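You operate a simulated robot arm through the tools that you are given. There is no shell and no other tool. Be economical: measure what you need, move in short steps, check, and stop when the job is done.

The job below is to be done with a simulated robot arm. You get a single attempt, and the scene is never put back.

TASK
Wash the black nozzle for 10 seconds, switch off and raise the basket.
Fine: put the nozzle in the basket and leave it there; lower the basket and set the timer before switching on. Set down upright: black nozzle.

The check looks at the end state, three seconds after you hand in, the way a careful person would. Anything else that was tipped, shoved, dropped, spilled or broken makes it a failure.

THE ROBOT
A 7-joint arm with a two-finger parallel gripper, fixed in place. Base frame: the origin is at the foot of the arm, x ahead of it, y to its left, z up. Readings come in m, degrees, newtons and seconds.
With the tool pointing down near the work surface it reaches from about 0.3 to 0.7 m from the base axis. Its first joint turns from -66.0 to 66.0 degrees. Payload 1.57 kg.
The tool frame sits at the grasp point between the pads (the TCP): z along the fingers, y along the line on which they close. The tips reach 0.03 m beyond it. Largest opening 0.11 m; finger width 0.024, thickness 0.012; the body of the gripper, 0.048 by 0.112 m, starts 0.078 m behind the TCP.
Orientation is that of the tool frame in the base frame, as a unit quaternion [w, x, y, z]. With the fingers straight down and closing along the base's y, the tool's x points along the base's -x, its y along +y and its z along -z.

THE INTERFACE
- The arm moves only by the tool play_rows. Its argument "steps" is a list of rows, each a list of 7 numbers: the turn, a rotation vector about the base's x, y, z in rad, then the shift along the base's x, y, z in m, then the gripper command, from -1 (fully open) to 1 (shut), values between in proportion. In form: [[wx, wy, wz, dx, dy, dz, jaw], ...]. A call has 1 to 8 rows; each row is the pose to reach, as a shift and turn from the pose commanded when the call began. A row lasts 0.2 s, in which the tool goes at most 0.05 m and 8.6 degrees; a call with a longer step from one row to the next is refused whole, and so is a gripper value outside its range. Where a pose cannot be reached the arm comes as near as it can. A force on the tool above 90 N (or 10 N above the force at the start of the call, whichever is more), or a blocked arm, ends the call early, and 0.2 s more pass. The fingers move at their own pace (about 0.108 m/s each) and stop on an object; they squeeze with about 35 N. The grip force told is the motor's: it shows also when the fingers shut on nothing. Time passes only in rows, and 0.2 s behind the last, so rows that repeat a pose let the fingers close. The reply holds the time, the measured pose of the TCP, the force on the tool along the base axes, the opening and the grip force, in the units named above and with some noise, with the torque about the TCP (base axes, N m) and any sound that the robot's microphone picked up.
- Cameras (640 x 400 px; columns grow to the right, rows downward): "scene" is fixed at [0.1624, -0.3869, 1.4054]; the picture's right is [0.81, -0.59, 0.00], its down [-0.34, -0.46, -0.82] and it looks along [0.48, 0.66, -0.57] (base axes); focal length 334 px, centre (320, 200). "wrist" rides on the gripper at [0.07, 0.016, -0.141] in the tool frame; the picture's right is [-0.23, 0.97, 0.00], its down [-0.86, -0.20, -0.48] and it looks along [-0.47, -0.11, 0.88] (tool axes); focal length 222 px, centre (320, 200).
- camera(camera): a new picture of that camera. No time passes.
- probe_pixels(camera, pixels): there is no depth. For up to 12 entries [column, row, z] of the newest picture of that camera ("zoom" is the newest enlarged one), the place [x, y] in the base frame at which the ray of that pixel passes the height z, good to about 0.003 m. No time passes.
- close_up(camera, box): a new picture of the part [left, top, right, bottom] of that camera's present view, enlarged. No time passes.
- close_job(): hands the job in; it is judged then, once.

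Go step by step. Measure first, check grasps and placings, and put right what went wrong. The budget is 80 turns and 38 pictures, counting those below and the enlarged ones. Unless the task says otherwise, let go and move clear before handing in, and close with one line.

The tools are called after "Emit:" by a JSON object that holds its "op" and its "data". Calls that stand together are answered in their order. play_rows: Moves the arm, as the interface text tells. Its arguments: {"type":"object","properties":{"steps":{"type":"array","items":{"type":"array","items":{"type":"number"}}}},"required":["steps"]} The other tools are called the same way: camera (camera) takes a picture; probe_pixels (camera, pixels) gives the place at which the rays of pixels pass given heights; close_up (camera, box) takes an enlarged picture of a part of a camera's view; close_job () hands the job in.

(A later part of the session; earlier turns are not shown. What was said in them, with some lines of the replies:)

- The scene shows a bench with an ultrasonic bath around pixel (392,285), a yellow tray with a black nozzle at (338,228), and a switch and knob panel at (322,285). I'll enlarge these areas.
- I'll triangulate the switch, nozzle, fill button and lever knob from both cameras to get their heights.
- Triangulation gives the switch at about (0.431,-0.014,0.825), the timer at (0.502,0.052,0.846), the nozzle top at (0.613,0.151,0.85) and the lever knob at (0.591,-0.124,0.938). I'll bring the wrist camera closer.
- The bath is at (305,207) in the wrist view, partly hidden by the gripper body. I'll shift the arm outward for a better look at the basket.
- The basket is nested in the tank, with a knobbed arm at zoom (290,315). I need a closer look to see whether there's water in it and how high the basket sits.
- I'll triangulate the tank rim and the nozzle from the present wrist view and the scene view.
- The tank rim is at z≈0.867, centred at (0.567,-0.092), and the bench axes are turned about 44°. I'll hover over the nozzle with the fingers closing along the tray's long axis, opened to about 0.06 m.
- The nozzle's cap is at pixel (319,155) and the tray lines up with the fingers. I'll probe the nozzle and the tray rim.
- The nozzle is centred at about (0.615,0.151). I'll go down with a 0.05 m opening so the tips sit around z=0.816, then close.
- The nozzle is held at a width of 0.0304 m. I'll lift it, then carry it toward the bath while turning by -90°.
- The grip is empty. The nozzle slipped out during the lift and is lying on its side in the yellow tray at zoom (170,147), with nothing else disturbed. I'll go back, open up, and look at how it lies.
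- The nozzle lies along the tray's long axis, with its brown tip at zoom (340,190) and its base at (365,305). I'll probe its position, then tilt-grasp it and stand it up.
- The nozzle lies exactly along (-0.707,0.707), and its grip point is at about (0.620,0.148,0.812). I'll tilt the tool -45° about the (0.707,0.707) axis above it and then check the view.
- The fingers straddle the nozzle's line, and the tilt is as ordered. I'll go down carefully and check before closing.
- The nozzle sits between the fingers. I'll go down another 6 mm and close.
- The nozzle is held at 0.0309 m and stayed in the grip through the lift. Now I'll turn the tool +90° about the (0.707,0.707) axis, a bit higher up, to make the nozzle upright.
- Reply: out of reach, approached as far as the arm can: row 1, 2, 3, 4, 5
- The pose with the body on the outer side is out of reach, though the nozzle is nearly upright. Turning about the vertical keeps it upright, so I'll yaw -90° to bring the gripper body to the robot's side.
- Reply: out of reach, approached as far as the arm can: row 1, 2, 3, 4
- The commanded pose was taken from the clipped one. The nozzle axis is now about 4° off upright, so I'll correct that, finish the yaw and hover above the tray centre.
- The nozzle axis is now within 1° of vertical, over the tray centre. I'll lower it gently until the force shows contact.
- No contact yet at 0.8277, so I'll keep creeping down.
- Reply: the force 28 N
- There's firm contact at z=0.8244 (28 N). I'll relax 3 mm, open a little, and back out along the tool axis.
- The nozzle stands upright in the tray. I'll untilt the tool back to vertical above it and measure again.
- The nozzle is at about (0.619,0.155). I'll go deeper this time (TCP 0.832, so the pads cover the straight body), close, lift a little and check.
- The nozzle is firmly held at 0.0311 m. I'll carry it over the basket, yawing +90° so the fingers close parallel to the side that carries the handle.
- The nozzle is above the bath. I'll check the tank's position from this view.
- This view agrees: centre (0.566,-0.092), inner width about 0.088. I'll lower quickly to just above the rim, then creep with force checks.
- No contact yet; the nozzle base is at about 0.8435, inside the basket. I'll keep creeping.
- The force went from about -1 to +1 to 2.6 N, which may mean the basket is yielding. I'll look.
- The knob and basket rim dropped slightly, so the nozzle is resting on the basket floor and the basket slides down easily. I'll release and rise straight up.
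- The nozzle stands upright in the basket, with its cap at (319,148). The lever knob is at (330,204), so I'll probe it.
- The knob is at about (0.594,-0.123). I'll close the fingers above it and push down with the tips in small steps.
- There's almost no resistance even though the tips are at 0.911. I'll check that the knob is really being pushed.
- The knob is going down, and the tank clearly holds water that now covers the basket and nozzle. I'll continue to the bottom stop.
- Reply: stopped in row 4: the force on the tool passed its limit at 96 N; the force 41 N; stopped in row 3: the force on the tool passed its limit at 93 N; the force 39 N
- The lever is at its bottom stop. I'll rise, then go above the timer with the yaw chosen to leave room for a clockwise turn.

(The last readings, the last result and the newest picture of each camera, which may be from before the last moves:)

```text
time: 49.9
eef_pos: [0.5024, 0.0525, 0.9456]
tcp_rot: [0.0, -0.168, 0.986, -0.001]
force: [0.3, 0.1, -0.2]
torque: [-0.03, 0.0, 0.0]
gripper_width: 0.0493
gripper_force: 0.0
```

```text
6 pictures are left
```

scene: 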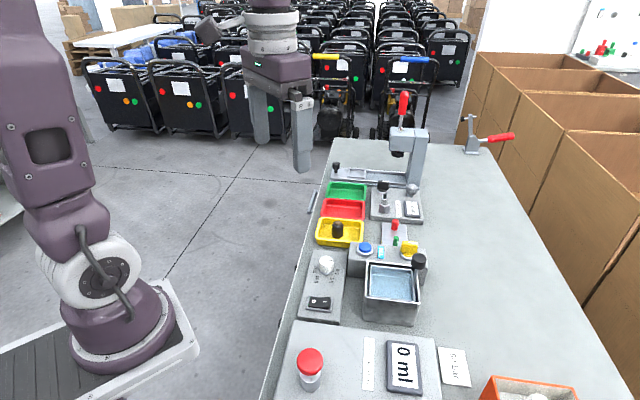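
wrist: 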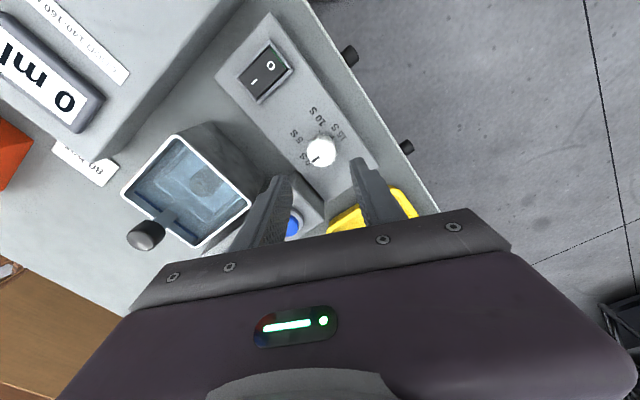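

The basket stays down. The knob is at (321,152), with labels 5S at (294,135), 10S at (317,113) and 15S at (337,130). I'll probe these and the switch ends.

Emit:
{"op": "probe_pixels", "data": {"camera": "wrist", "pixels": [[321, 152, 0.846], [294, 135, 0.82], [317, 113, 0.82], [338, 130, 0.82], [304, 161, 0.82], [255, 79, 0.83], [270, 66, 0.83], [263, 73, 0.83]]}}

Emit:
{"op": "close_up", "data": {"camera": "wrist", "box": [280, 95, 360, 175]}}

```text
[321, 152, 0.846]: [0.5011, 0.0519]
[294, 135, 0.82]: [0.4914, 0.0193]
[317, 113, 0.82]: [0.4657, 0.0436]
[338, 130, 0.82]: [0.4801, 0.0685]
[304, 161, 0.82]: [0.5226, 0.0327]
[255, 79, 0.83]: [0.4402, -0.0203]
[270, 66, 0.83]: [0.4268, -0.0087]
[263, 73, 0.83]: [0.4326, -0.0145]
```

```text
5.00 times, centred on (320, 135) of wrist
```

zoom: 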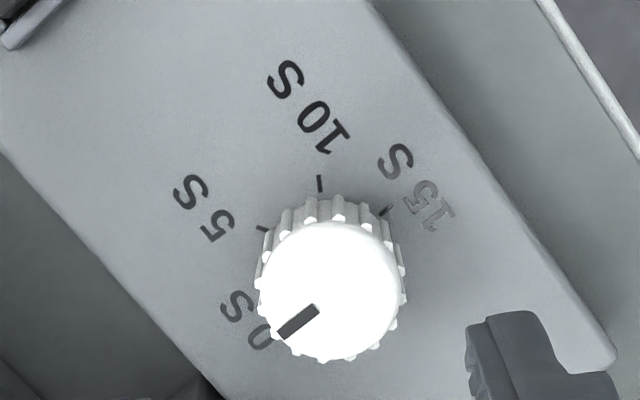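

I'll probe the tick marks and the pointer mark to get the dial angles.

Emit:
{"op": "probe_pixels", "data": {"camera": "wrist", "pixels": [[308.6, 140.8, 0.82], [320, 131.6, 0.82], [333, 137, 0.82], [312, 162, 0.846], [319.6, 156.6, 0.846], [322, 153, 0.846]]}}

```text
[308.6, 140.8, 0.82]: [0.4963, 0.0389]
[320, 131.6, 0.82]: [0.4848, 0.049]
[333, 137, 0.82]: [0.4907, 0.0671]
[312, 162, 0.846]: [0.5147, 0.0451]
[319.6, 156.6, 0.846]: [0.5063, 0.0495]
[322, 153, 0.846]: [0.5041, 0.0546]
```

The pointer is at about -30°, and the 10S tick lies at about -165° to -170°. I'll descend on the knob, grip, and turn it clockwise about 135°.

Emit:
{"op": "play_rows", "data": {"steps": [[0, 0, 0, -0.0005, 0, -0.04, 0.1], [0, 0, 0, -0.0005, 0, -0.075, 0.1], [0, 0, 0, -0.0005, 0, -0.085, 0.1], [0, 0, 0, -0.0005, 0, -0.091, 0.1], [0, 0, 0, -0.0005, 0, -0.091, 0.1], [0, 0, 0, -0.0005, 0, -0.091, 1], [0, 0, 0, -0.0005, 0, -0.091, 1], [0, 0, 0, -0.0005, 0, -0.091, 1]]}}

Emit:
{"op": "play_rows", "data": {"steps": [[0, 0, -0.147, 0, 0, 0, 1], [0, 0, -0.294, 0, 0, 0, 1], [0, 0, -0.441, 0, 0, 0, 1], [0, 0, -0.589, 0, 0, 0, 1], [0, 0, -0.736, 0, 0, 0, 1], [0, 0, -0.883, 0, 0, 0, 1], [0, 0, -1.03, 0, 0, 0, 1], [0, 0, -1.178, 0, 0, 0, 1]]}}

```text
time: 51.7
eef_pos: [0.5009, 0.0537, 0.8544]
tcp_rot: [0.001, -0.169, 0.986, -0.001]
force: [-5.5, 17.3, -2.1]
torque: [1.08, 0.17, 0.07]
gripper_width: 0.0332
gripper_force: 41.6
```

```text
time: 53.5
eef_pos: [0.5049, 0.0539, 0.8546]
tcp_rot: [0.002, 0.408, 0.913, 0.0]
force: [27.9, 33.1, -0.2]
torque: [0.75, -0.17, -0.07]
gripper_width: 0.0333
gripper_force: 41.5
```

There's some side force, so the knob's true centre is a few millimetres toward +x and +y. I'll follow it and finish the turn.

Emit:
{"op": "play_rows", "data": {"steps": [[0, 0, -0.147, 0.0015, 0.0015, 0, 1], [0, 0, -0.294, 0.003, 0.003, 0, 1], [0, 0, -0.441, 0.003, 0.003, 0, 1], [0, 0, -0.589, 0.003, 0.003, 0, 1], [0, 0, -0.736, 0.003, 0.003, 0, 1], [0, 0, -0.883, 0.003, 0.003, 0, 1], [0, 0, -1.03, 0.003, 0.003, 0, 1], [0, 0, -1.178, 0.003, 0.003, 0, 1]]}}

Emit:
{"op": "play_rows", "data": {"steps": [[0, 0, 0, 0, 0, 0, 1], [0, 0, 0, 0, 0, 0, 0.5], [0, 0, 0, 0, 0, 0, 0.1], [0, 0, 0, 0, 0, 0, 0.1], [0, 0, 0, 0, 0, 0.03, 0.1], [0, 0, 0, 0, 0, 0.07, 0.1], [0, 0, 0, 0.02, 0.02, 0.1, 0.1], [0, 0, 0, 0.02, 0.02, 0.1, 0.1]]}}

Emit:
{"op": "close_up", "data": {"camera": "wrist", "box": [250, 60, 390, 190]}}

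```text
time: 55.3
eef_pos: [0.5032, 0.0519, 0.8541]
tcp_rot: [-0.001, 0.847, 0.531, -0.002]
force: [-3.9, -15.2, 26.5]
torque: [-0.82, -0.18, 0.0]
gripper_width: 0.0335
gripper_force: 41.5
```

```text
time: 57.1
eef_pos: [0.5265, 0.0742, 0.954]
tcp_rot: [-0.001, 0.846, 0.533, -0.002]
force: [0.5, 0.7, 0.0]
torque: [-0.01, -0.01, -0.04]
gripper_width: 0.0494
gripper_force: 0.0
```

```text
3.08 times, centred on (320, 125) of wrist
```

zoom: 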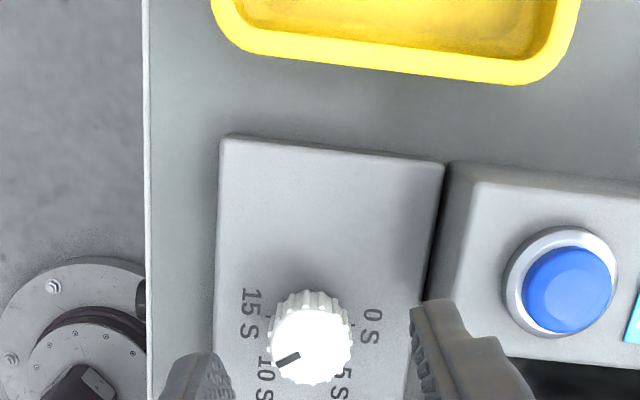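

The pointer at zoom (288,359) sits about 18° past 10S toward 15S. I'll regrip and turn it back by 18°.

Emit:
{"op": "play_rows", "data": {"steps": [[0, 0, 0, -0.0235, -0.0212, 0, 0.1], [0, 0, 0, -0.0235, -0.0212, -0.04, 0.1], [0, 0, 0, -0.0235, -0.0212, -0.075, 0.1], [0, 0, 0, -0.0235, -0.0212, -0.093, 0.1], [0, 0, 0, -0.0235, -0.0212, -0.099, 0.1], [0, 0, 0, -0.0235, -0.0212, -0.099, 1], [0, 0, 0, -0.0235, -0.0212, -0.099, 1], [0, 0, 0, -0.0235, -0.0212, -0.099, 1]]}}

Emit:
{"op": "play_rows", "data": {"steps": [[0, 0, 0.08, 0, 0, 0, 1], [0, 0, 0.16, 0, 0, 0, 1], [0, 0, 0.24, 0, 0, 0, 1], [0, 0, 0.314, 0, 0, 0, 1], [0, 0, 0.314, 0, 0, 0, 1]]}}

Emit:
{"op": "play_rows", "data": {"steps": [[0, 0, 0, 0, 0, 0, 0.5], [0, 0, 0, 0, 0, 0, 0.1], [0, 0, 0, 0, 0, 0, 0.1], [0, 0, 0, 0, 0, 0.03, 0.1], [0, 0, 0, 0, 0, 0.07, 0.1], [0, 0, 0, -0.0, -0.035, 0.1, 0.1], [0, 0, 0, -0.0, -0.07, 0.1, 0.1], [0, 0, 0, -0.01, -0.09, 0.1, 0.1]]}}

Emit:
{"op": "close_up", "data": {"camera": "scene", "box": [300, 235, 370, 315]}}

```text
time: 58.9
eef_pos: [0.5028, 0.0518, 0.8552]
tcp_rot: [0.002, 0.847, 0.532, 0.0]
force: [28.1, -16.4, -9.4]
torque: [0.19, -0.11, -0.16]
gripper_width: 0.0335
gripper_force: 42.0
```

```text
time: 60.1
eef_pos: [0.503, 0.0519, 0.8552]
tcp_rot: [0.003, 0.753, 0.658, 0.001]
force: [26.9, -23.1, 16.7]
torque: [0.05, -0.26, -0.07]
gripper_width: 0.0334
gripper_force: 41.0
```

```text
time: 61.9
eef_pos: [0.4916, -0.0367, 0.9549]
tcp_rot: [-0.002, 0.752, 0.659, -0.001]
force: [-0.2, -0.9, 0.1]
torque: [-0.01, 0.0, 0.01]
gripper_width: 0.0492
gripper_force: 0.0
```

```text
5.00 times, centred on (335, 275) of scene
```

zoom: 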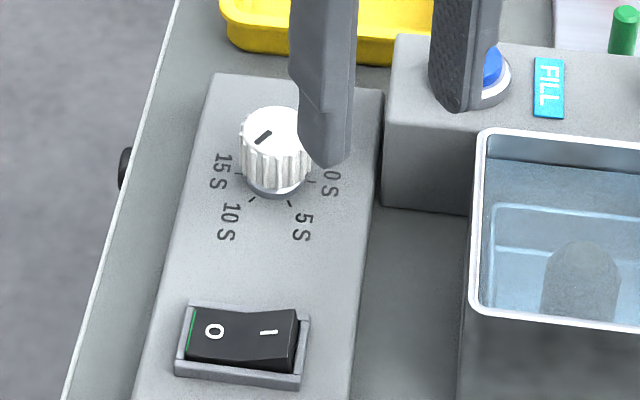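

The pointer is now on the 10S tick, the rocker's O side is down (off), and the nozzle is upright under water. Next I'll go above the I half of the switch, at about (0.440,-0.022), with the fingers closed.

Emit:
{"op": "play_rows", "data": {"steps": [[0, 0, 0.14, -0.012, 0.004, 0, 1], [0, 0, 0.28, -0.025, 0.008, 0, 1], [0, 0, 0.42, -0.038, 0.012, -0.01, 1], [0, 0, 0.56, -0.051, 0.0144, -0.02, 1], [0, 0, 0.7, -0.051, 0.0144, -0.035, 1], [0, 0, 0.84, -0.051, 0.0144, -0.05, 1], [0, 0, 0.917, -0.051, 0.0144, -0.065, 1], [0, 0, 0.917, -0.051, 0.0144, -0.075, 1]]}}

Emit:
{"op": "play_rows", "data": {"steps": [[0, 0, 0, 0, 0, -0.004, 1], [0, 0, 0, 0, 0, -0.008, 1], [0, 0, 0, 0, 0, -0.012, 1], [0, 0, 0, 0, 0, -0.014, 1], [0, 0, 0, 0, 0, -0.014, 1]]}}

```text
time: 63.7
eef_pos: [0.4387, -0.0236, 0.8801]
tcp_rot: [0.0, 0.382, 0.924, -0.002]
force: [-0.7, 0.3, 0.7]
torque: [0.02, -0.01, 0.0]
gripper_width: 0.0
gripper_force: 21.4
```

```text
time: 64.9
eef_pos: [0.4402, -0.0218, 0.8641]
tcp_rot: [0.0, 0.383, 0.924, -0.002]
force: [0.0, 0.3, 0.0]
torque: [0.01, 0.04, -0.01]
gripper_width: 0.0
gripper_force: 21.6
```

Tips are at 0.834 with no contact yet. I'll press on down in small steps.

Emit:
{"op": "play_rows", "data": {"steps": [[0, 0, 0, 0, 0, -0.002, 1], [0, 0, 0, 0, 0, -0.004, 1], [0, 0, 0, 0, 0, -0.006, 1], [0, 0, 0, 0, 0, -0.008, 1], [0, 0, 0, 0, 0, -0.008, 1]]}}

```text
time: 66.1
eef_pos: [0.4402, -0.023, 0.858]
tcp_rot: [-0.001, 0.384, 0.923, -0.001]
force: [-0.3, -0.2, 0.9]
torque: [0.01, 0.01, 0.0]
gripper_width: 0.0
gripper_force: 21.4
```

Emit:
{"op": "play_rows", "data": {"steps": [[0, 0, 0, 0, 0, -0.001, 1], [0, 0, 0, 0, 0, -0.002, 1], [0, 0, 0, 0, 0, -0.003, 1], [0, 0, 0, 0, 0, -0.004, 1]]}}

```text
time: 67.1
eef_pos: [0.4396, -0.0219, 0.8539]
tcp_rot: [-0.001, 0.383, 0.924, -0.002]
force: [-0.4, -0.1, 1.4]
torque: [0.0, 0.01, -0.02]
gripper_width: 0.0
gripper_force: 21.2
```

Still no contact with the tips at about 0.824. I'll continue in 1 mm steps.

Emit:
{"op": "play_rows", "data": {"steps": [[0, 0, 0, 0, 0, -0.001, 1], [0, 0, 0, 0, 0, -0.002, 1], [0, 0, 0, 0, 0, -0.003, 1], [0, 0, 0, 0, 0, -0.004, 1]]}}

```text
time: 68.1
eef_pos: [0.4393, -0.0221, 0.8527]
tcp_rot: [0.0, 0.384, 0.924, -0.002]
force: [-7.7, 1.0, 24.7]
torque: [0.26, 0.36, 0.09]
gripper_width: 0.0
gripper_force: 21.1
stopped in row 4: the force on the tool passed its limit at 99 N (the readings are from after the stop); the commanded pose is now the measured one
```

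The force peaked at 99 N, so the I side is fully down. I'll rise clear at once and check the switch state and water.

Emit:
{"op": "play_rows", "data": {"steps": [[0, 0, 0, 0, 0, 0.03, 1], [0, 0, 0, 0, 0, 0.06, 1]]}}

Emit:
{"op": "close_up", "data": {"camera": "scene", "box": [300, 235, 420, 325]}}

```text
time: 68.7
eef_pos: [0.4399, -0.0236, 0.9126]
tcp_rot: [0.001, 0.383, 0.924, -0.001]
force: [1.0, -0.4, 0.2]
torque: [0.01, 0.0, 0.03]
gripper_width: 0.0001
gripper_force: 21.0
```

```text
4.44 times, centred on (360, 280) of scene
```

zoom: 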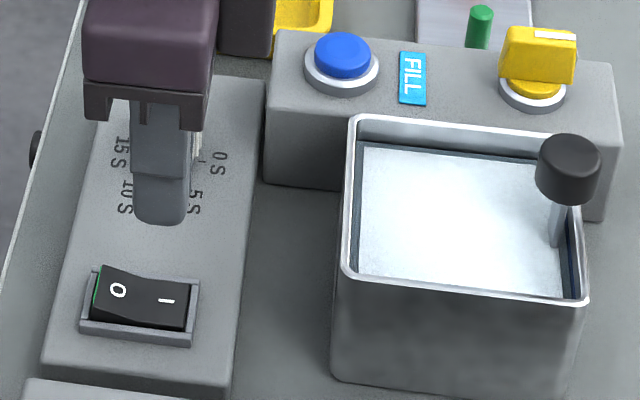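

The switch is on and the water is agitated (white surface). It started around t≈67 to 68, so I'll wait above the O side, listening for the timer.

Emit:
{"op": "play_rows", "data": {"steps": [[0, 0, 0, -0.007, 0.007, 0, 1], [0, 0, 0, -0.0147, 0.0155, 0, 1], [0, 0, 0, -0.0147, 0.0155, -0.02, 1], [0, 0, 0, -0.0147, 0.0155, -0.035, 1], [0, 0, 0, -0.0147, 0.0155, -0.035, 1], [0, 0, 0, -0.0147, 0.0155, -0.035, 1], [0, 0, 0, -0.0147, 0.0155, -0.035, 1], [0, 0, 0, -0.0147, 0.0155, -0.035, 1]]}}

Emit:
{"op": "play_rows", "data": {"steps": [[0, 0, 0, 0, 0, 0, 1], [0, 0, 0, 0, 0, 0, 1], [0, 0, 0, 0, 0, 0, 1], [0, 0, 0, 0, 0, 0, 1], [0, 0, 0, 0, 0, 0, 1], [0, 0, 0, 0, 0, 0, 1], [0, 0, 0, 0, 0, 0, 1], [0, 0, 0, 0, 0, 0, 1]]}}

Emit:
{"op": "play_rows", "data": {"steps": [[0, 0, 0, 0, 0, 0, 1], [0, 0, 0, 0, 0, 0, 1], [0, 0, 0, 0, 0, 0, 1], [0, 0, 0, 0, 0, 0, 1], [0, 0, 0, 0, 0, 0, 1], [0, 0, 0, 0, 0, 0, 1], [0, 0, 0, 0, 0, 0, 1], [0, 0, 0, 0, 0, 0, 1]]}}

Emit:
{"op": "play_rows", "data": {"steps": [[0, 0, 0, 0, 0, 0, 1], [0, 0, 0, 0, 0, 0, 1], [0, 0, 0, 0, 0, 0, 1], [0, 0, 0, 0, 0, 0, 1], [0, 0, 0, 0, 0, 0, 1], [0, 0, 0, 0, 0, 0, 1], [0, 0, 0, 0, 0, 0, 1], [0, 0, 0, 0, 0, 0, 1]]}}

```text
time: 70.5
eef_pos: [0.4268, -0.0065, 0.8777]
tcp_rot: [0.0, 0.384, 0.924, -0.001]
force: [-0.1, -0.2, 0.7]
torque: [-0.01, 0.0, 0.02]
gripper_width: 0.0001
gripper_force: 21.6
```

```text
time: 72.3
eef_pos: [0.4264, -0.0056, 0.8779]
tcp_rot: [0.0, 0.383, 0.924, -0.002]
force: [0.0, 0.3, 0.7]
torque: [-0.03, 0.0, 0.01]
gripper_width: 0.0002
gripper_force: 21.2
```

```text
time: 74.1
eef_pos: [0.4259, -0.0071, 0.8778]
tcp_rot: [0.001, 0.383, 0.924, -0.001]
force: [-0.3, -0.7, 0.1]
torque: [0.01, 0.01, 0.01]
gripper_width: 0.0001
gripper_force: 21.0
```

```text
time: 75.9
eef_pos: [0.4269, -0.0066, 0.8772]
tcp_rot: [0.001, 0.384, 0.924, -0.001]
force: [-0.4, 0.7, -0.4]
torque: [0.02, -0.03, -0.02]
gripper_width: 0.0
gripper_force: 21.1
```

No sound yet at 75.9. I'll wait a bit more, then press O.

Emit:
{"op": "play_rows", "data": {"steps": [[0, 0, 0, 0, 0, 0, 1], [0, 0, 0, 0, 0, 0, 1], [0, 0, 0, 0, 0, 0, 1], [0, 0, 0, 0, 0, 0, 1], [0, 0, 0, 0, 0, 0, 1], [0, 0, 0, 0, 0, 0, 1]]}}

```text
time: 77.3
eef_pos: [0.4258, -0.0061, 0.877]
tcp_rot: [0.0, 0.383, 0.924, -0.001]
force: [0.1, 0.6, 0.0]
torque: [-0.03, -0.02, 0.0]
gripper_width: 0.0
gripper_force: 21.2
```

I'll press O now, after a short extra margin.

Emit:
{"op": "play_rows", "data": {"steps": [[0, 0, 0, 0, 0, 0, 1], [0, 0, 0, 0, 0, -0.006, 1], [0, 0, 0, 0, 0, -0.012, 1], [0, 0, 0, 0, 0, -0.016, 1], [0, 0, 0, 0, 0, -0.019, 1], [0, 0, 0, 0, 0, -0.022, 1], [0, 0, 0, 0, 0, -0.0245, 1], [0, 0, 0, 0, 0, -0.027, 1]]}}

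```text
time: 79.1
eef_pos: [0.4269, -0.006, 0.8514]
tcp_rot: [0.003, 0.383, 0.924, 0.0]
force: [-13.5, 2.5, 87.8]
torque: [-0.61, -0.28, 0.21]
gripper_width: 0.0003
gripper_force: 21.3
```

The press bottomed at 88 N. I'll rise and move above the lever knob with the fingers opening.

Emit:
{"op": "play_rows", "data": {"steps": [[0, 0, 0, 0, 0, 0.04, 1], [0, 0, 0, 0.02, -0.014, 0.08, 1], [0, 0, 0, 0.055, -0.038, 0.11, 0.5], [0, 0, 0, 0.09, -0.062, 0.12, 0.1], [0, 0, 0, 0.125, -0.087, 0.12, 0.0], [0, 0, 0, 0.155, -0.108, 0.12, 0.0], [0, 0, 0, 0.1675, -0.117, 0.12, 0.0], [0, 0, 0, 0.1675, -0.117, 0.12, 0.0]]}}

Emit:
{"op": "camera", "data": {"camera": "wrist"}}

```text
refused: row 3 steps farther than a row can; nothing moved
```

```text
1 pictures are left
```

wrist: 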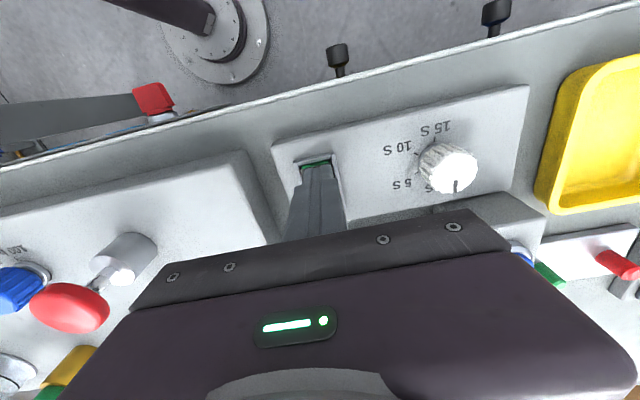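

The move was refused, so nothing moved. The picture shows the timer pointer back at 0 S, so the cycle finished. I'll retry with smaller steps.

Emit:
{"op": "play_rows", "data": {"steps": [[0, 0, 0, 0, 0, 0.035, 1], [0, 0, 0, 0.015, -0.01, 0.07, 1], [0, 0, 0, 0.045, -0.031, 0.1, 0.5], [0, 0, 0, 0.08, -0.055, 0.12, 0.1], [0, 0, 0, 0.115, -0.08, 0.12, 0.0], [0, 0, 0, 0.15, -0.104, 0.12, 0.0], [0, 0, 0, 0.1675, -0.117, 0.12, 0.0], [0, 0, 0, 0.1675, -0.117, 0.12, 0.0]]}}

```text
time: 80.9
eef_pos: [0.5946, -0.1258, 0.9702]
tcp_rot: [-0.001, 0.384, 0.923, -0.001]
force: [-1.5, 0.5, 0.4]
torque: [0.0, 0.02, 0.01]
gripper_width: 0.0549
gripper_force: 0.1
```

I'm positioned above the knob. I'll descend around it and close.

Emit:
{"op": "play_rows", "data": {"steps": [[0, 0, 0, -0.0005, 0.002, -0.03, 0], [0, 0, 0, -0.0005, 0.002, -0.05, 0], [0, 0, 0, -0.0005, 0.002, -0.058, 0], [0, 0, 0, -0.0005, 0.002, -0.063, 0], [0, 0, 0, -0.0005, 0.002, -0.063, 1], [0, 0, 0, -0.0005, 0.002, -0.063, 1], [0, 0, 0, -0.0005, 0.002, -0.063, 1]]}}

```text
time: 82.5
eef_pos: [0.5948, -0.1203, 0.9075]
tcp_rot: [0.0, 0.382, 0.924, -0.001]
force: [12.0, 8.6, -1.6]
torque: [0.06, -0.21, 0.03]
gripper_width: 0.0273
gripper_force: 37.4
```

The knob is gripped at 0.027 m. I'll lift it smoothly.

Emit:
{"op": "play_rows", "data": {"steps": [[0, 0, 0, 0.001, 0.001, 0.003, 1], [0, 0, 0, 0.001, 0.001, 0.007, 1], [0, 0, 0, 0.001, 0.001, 0.011, 1], [0, 0, 0, 0.001, 0.001, 0.015, 1], [0, 0, 0, 0.001, 0.001, 0.019, 1], [0, 0, 0, 0.001, 0.001, 0.023, 1], [0, 0, 0, 0.001, 0.001, 0.027, 1], [0, 0, 0, 0.001, 0.001, 0.027, 1]]}}

Emit:
{"op": "play_rows", "data": {"steps": [[0, 0, 0, 0, 0, 0.002, 1], [0, 0, 0, 0, 0, 0.004, 1], [0, 0, 0, 0, 0, 0.006, 1], [0, 0, 0, 0, 0, 0.006, 1]]}}

```text
time: 84.3
eef_pos: [0.5952, -0.1224, 0.9333]
tcp_rot: [0.0, 0.383, 0.924, -0.001]
force: [12.2, 7.9, -0.9]
torque: [-0.15, -0.49, 0.03]
gripper_width: 0.0272
gripper_force: 38.0
```

```text
time: 85.3
eef_pos: [0.5948, -0.1209, 0.9399]
tcp_rot: [0.0, 0.383, 0.924, -0.001]
force: [13.0, 2.9, 0.8]
torque: [0.18, -0.14, -0.03]
gripper_width: 0.0271
gripper_force: 37.4
```

It's up 32 mm with no stop felt. I'll creep a few more millimetres to find the top stop.

Emit:
{"op": "play_rows", "data": {"steps": [[0, 0, 0, 0, 0, 0.001, 1], [0, 0, 0, 0, 0, 0.002, 1], [0, 0, 0, 0, 0, 0.003, 1], [0, 0, 0, 0, 0, 0.004, 1]]}}

```text
time: 86.3
eef_pos: [0.5944, -0.1195, 0.9426]
tcp_rot: [-0.002, 0.384, 0.923, -0.001]
force: [12.3, -0.4, -25.6]
torque: [0.08, -0.16, 0.02]
gripper_width: 0.0273
gripper_force: 37.5
```

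The top stop is reached (-26 N). I'll relax 1 mm, open, rise clear and move aside.

Emit:
{"op": "play_rows", "data": {"steps": [[0, 0, 0, 0, 0, -0.001, 1], [0, 0, 0, 0, 0, -0.001, 0.4], [0, 0, 0, 0, 0, -0.001, 0.0], [0, 0, 0, 0, 0, -0.001, 0.0], [0, 0, 0, 0, 0, 0.03, 0.0], [0, 0, 0, 0, 0, 0.07, 0.0], [0, 0, 0, 0, 0, 0.11, 0.0], [0, 0, 0, 0, 0, 0.15, 0.0]]}}

Emit:
{"op": "play_rows", "data": {"steps": [[0, 0, 0, -0.01, 0.04, 0.02, 0], [0, 0, 0, -0.02, 0.08, 0.04, 0], [0, 0, 0, -0.03, 0.12, 0.06, 0], [0, 0, 0, -0.04, 0.16, 0.06, 0], [0, 0, 0, -0.05, 0.2, 0.06, 0], [0, 0, 0, -0.05, 0.24, 0.06, 0]]}}

Emit:
{"op": "close_up", "data": {"camera": "scene", "box": [300, 200, 450, 325]}}

```text
time: 88.1
eef_pos: [0.5969, -0.1187, 1.0954]
tcp_rot: [-0.001, 0.383, 0.924, -0.002]
force: [0.1, -0.6, 0.4]
torque: [-0.01, -0.01, 0.0]
gripper_width: 0.0549
gripper_force: 0.0
```

```text
time: 89.5
eef_pos: [0.5441, 0.1185, 1.1541]
tcp_rot: [0.0, 0.384, 0.923, -0.001]
force: [0.7, 0.8, 0.8]
torque: [-0.01, 0.02, -0.02]
gripper_width: 0.0549
gripper_force: 0.1
```

```text
3.20 times, centred on (375, 262) of scene
```

zoom: 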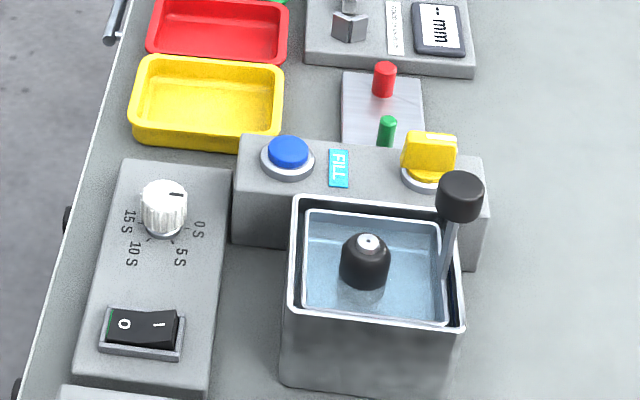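

The last picture shows the nozzle clean (its brown tip is now bright) and upright in the raised basket. The O side of the switch is down, the timer is at 0 S, and nothing else has moved. I'm handing in.

Emit:
{"op": "close_job", "data": {}}

```text
The job is handed in.
```

The black nozzle was washed for one timer cycle set to 10 seconds, the switch is off, and the basket is raised with the nozzle standing upright in it. On the first try the nozzle slipped from the grip and fell over inside its tray; I stood it up again, and nothing else was disturbed.
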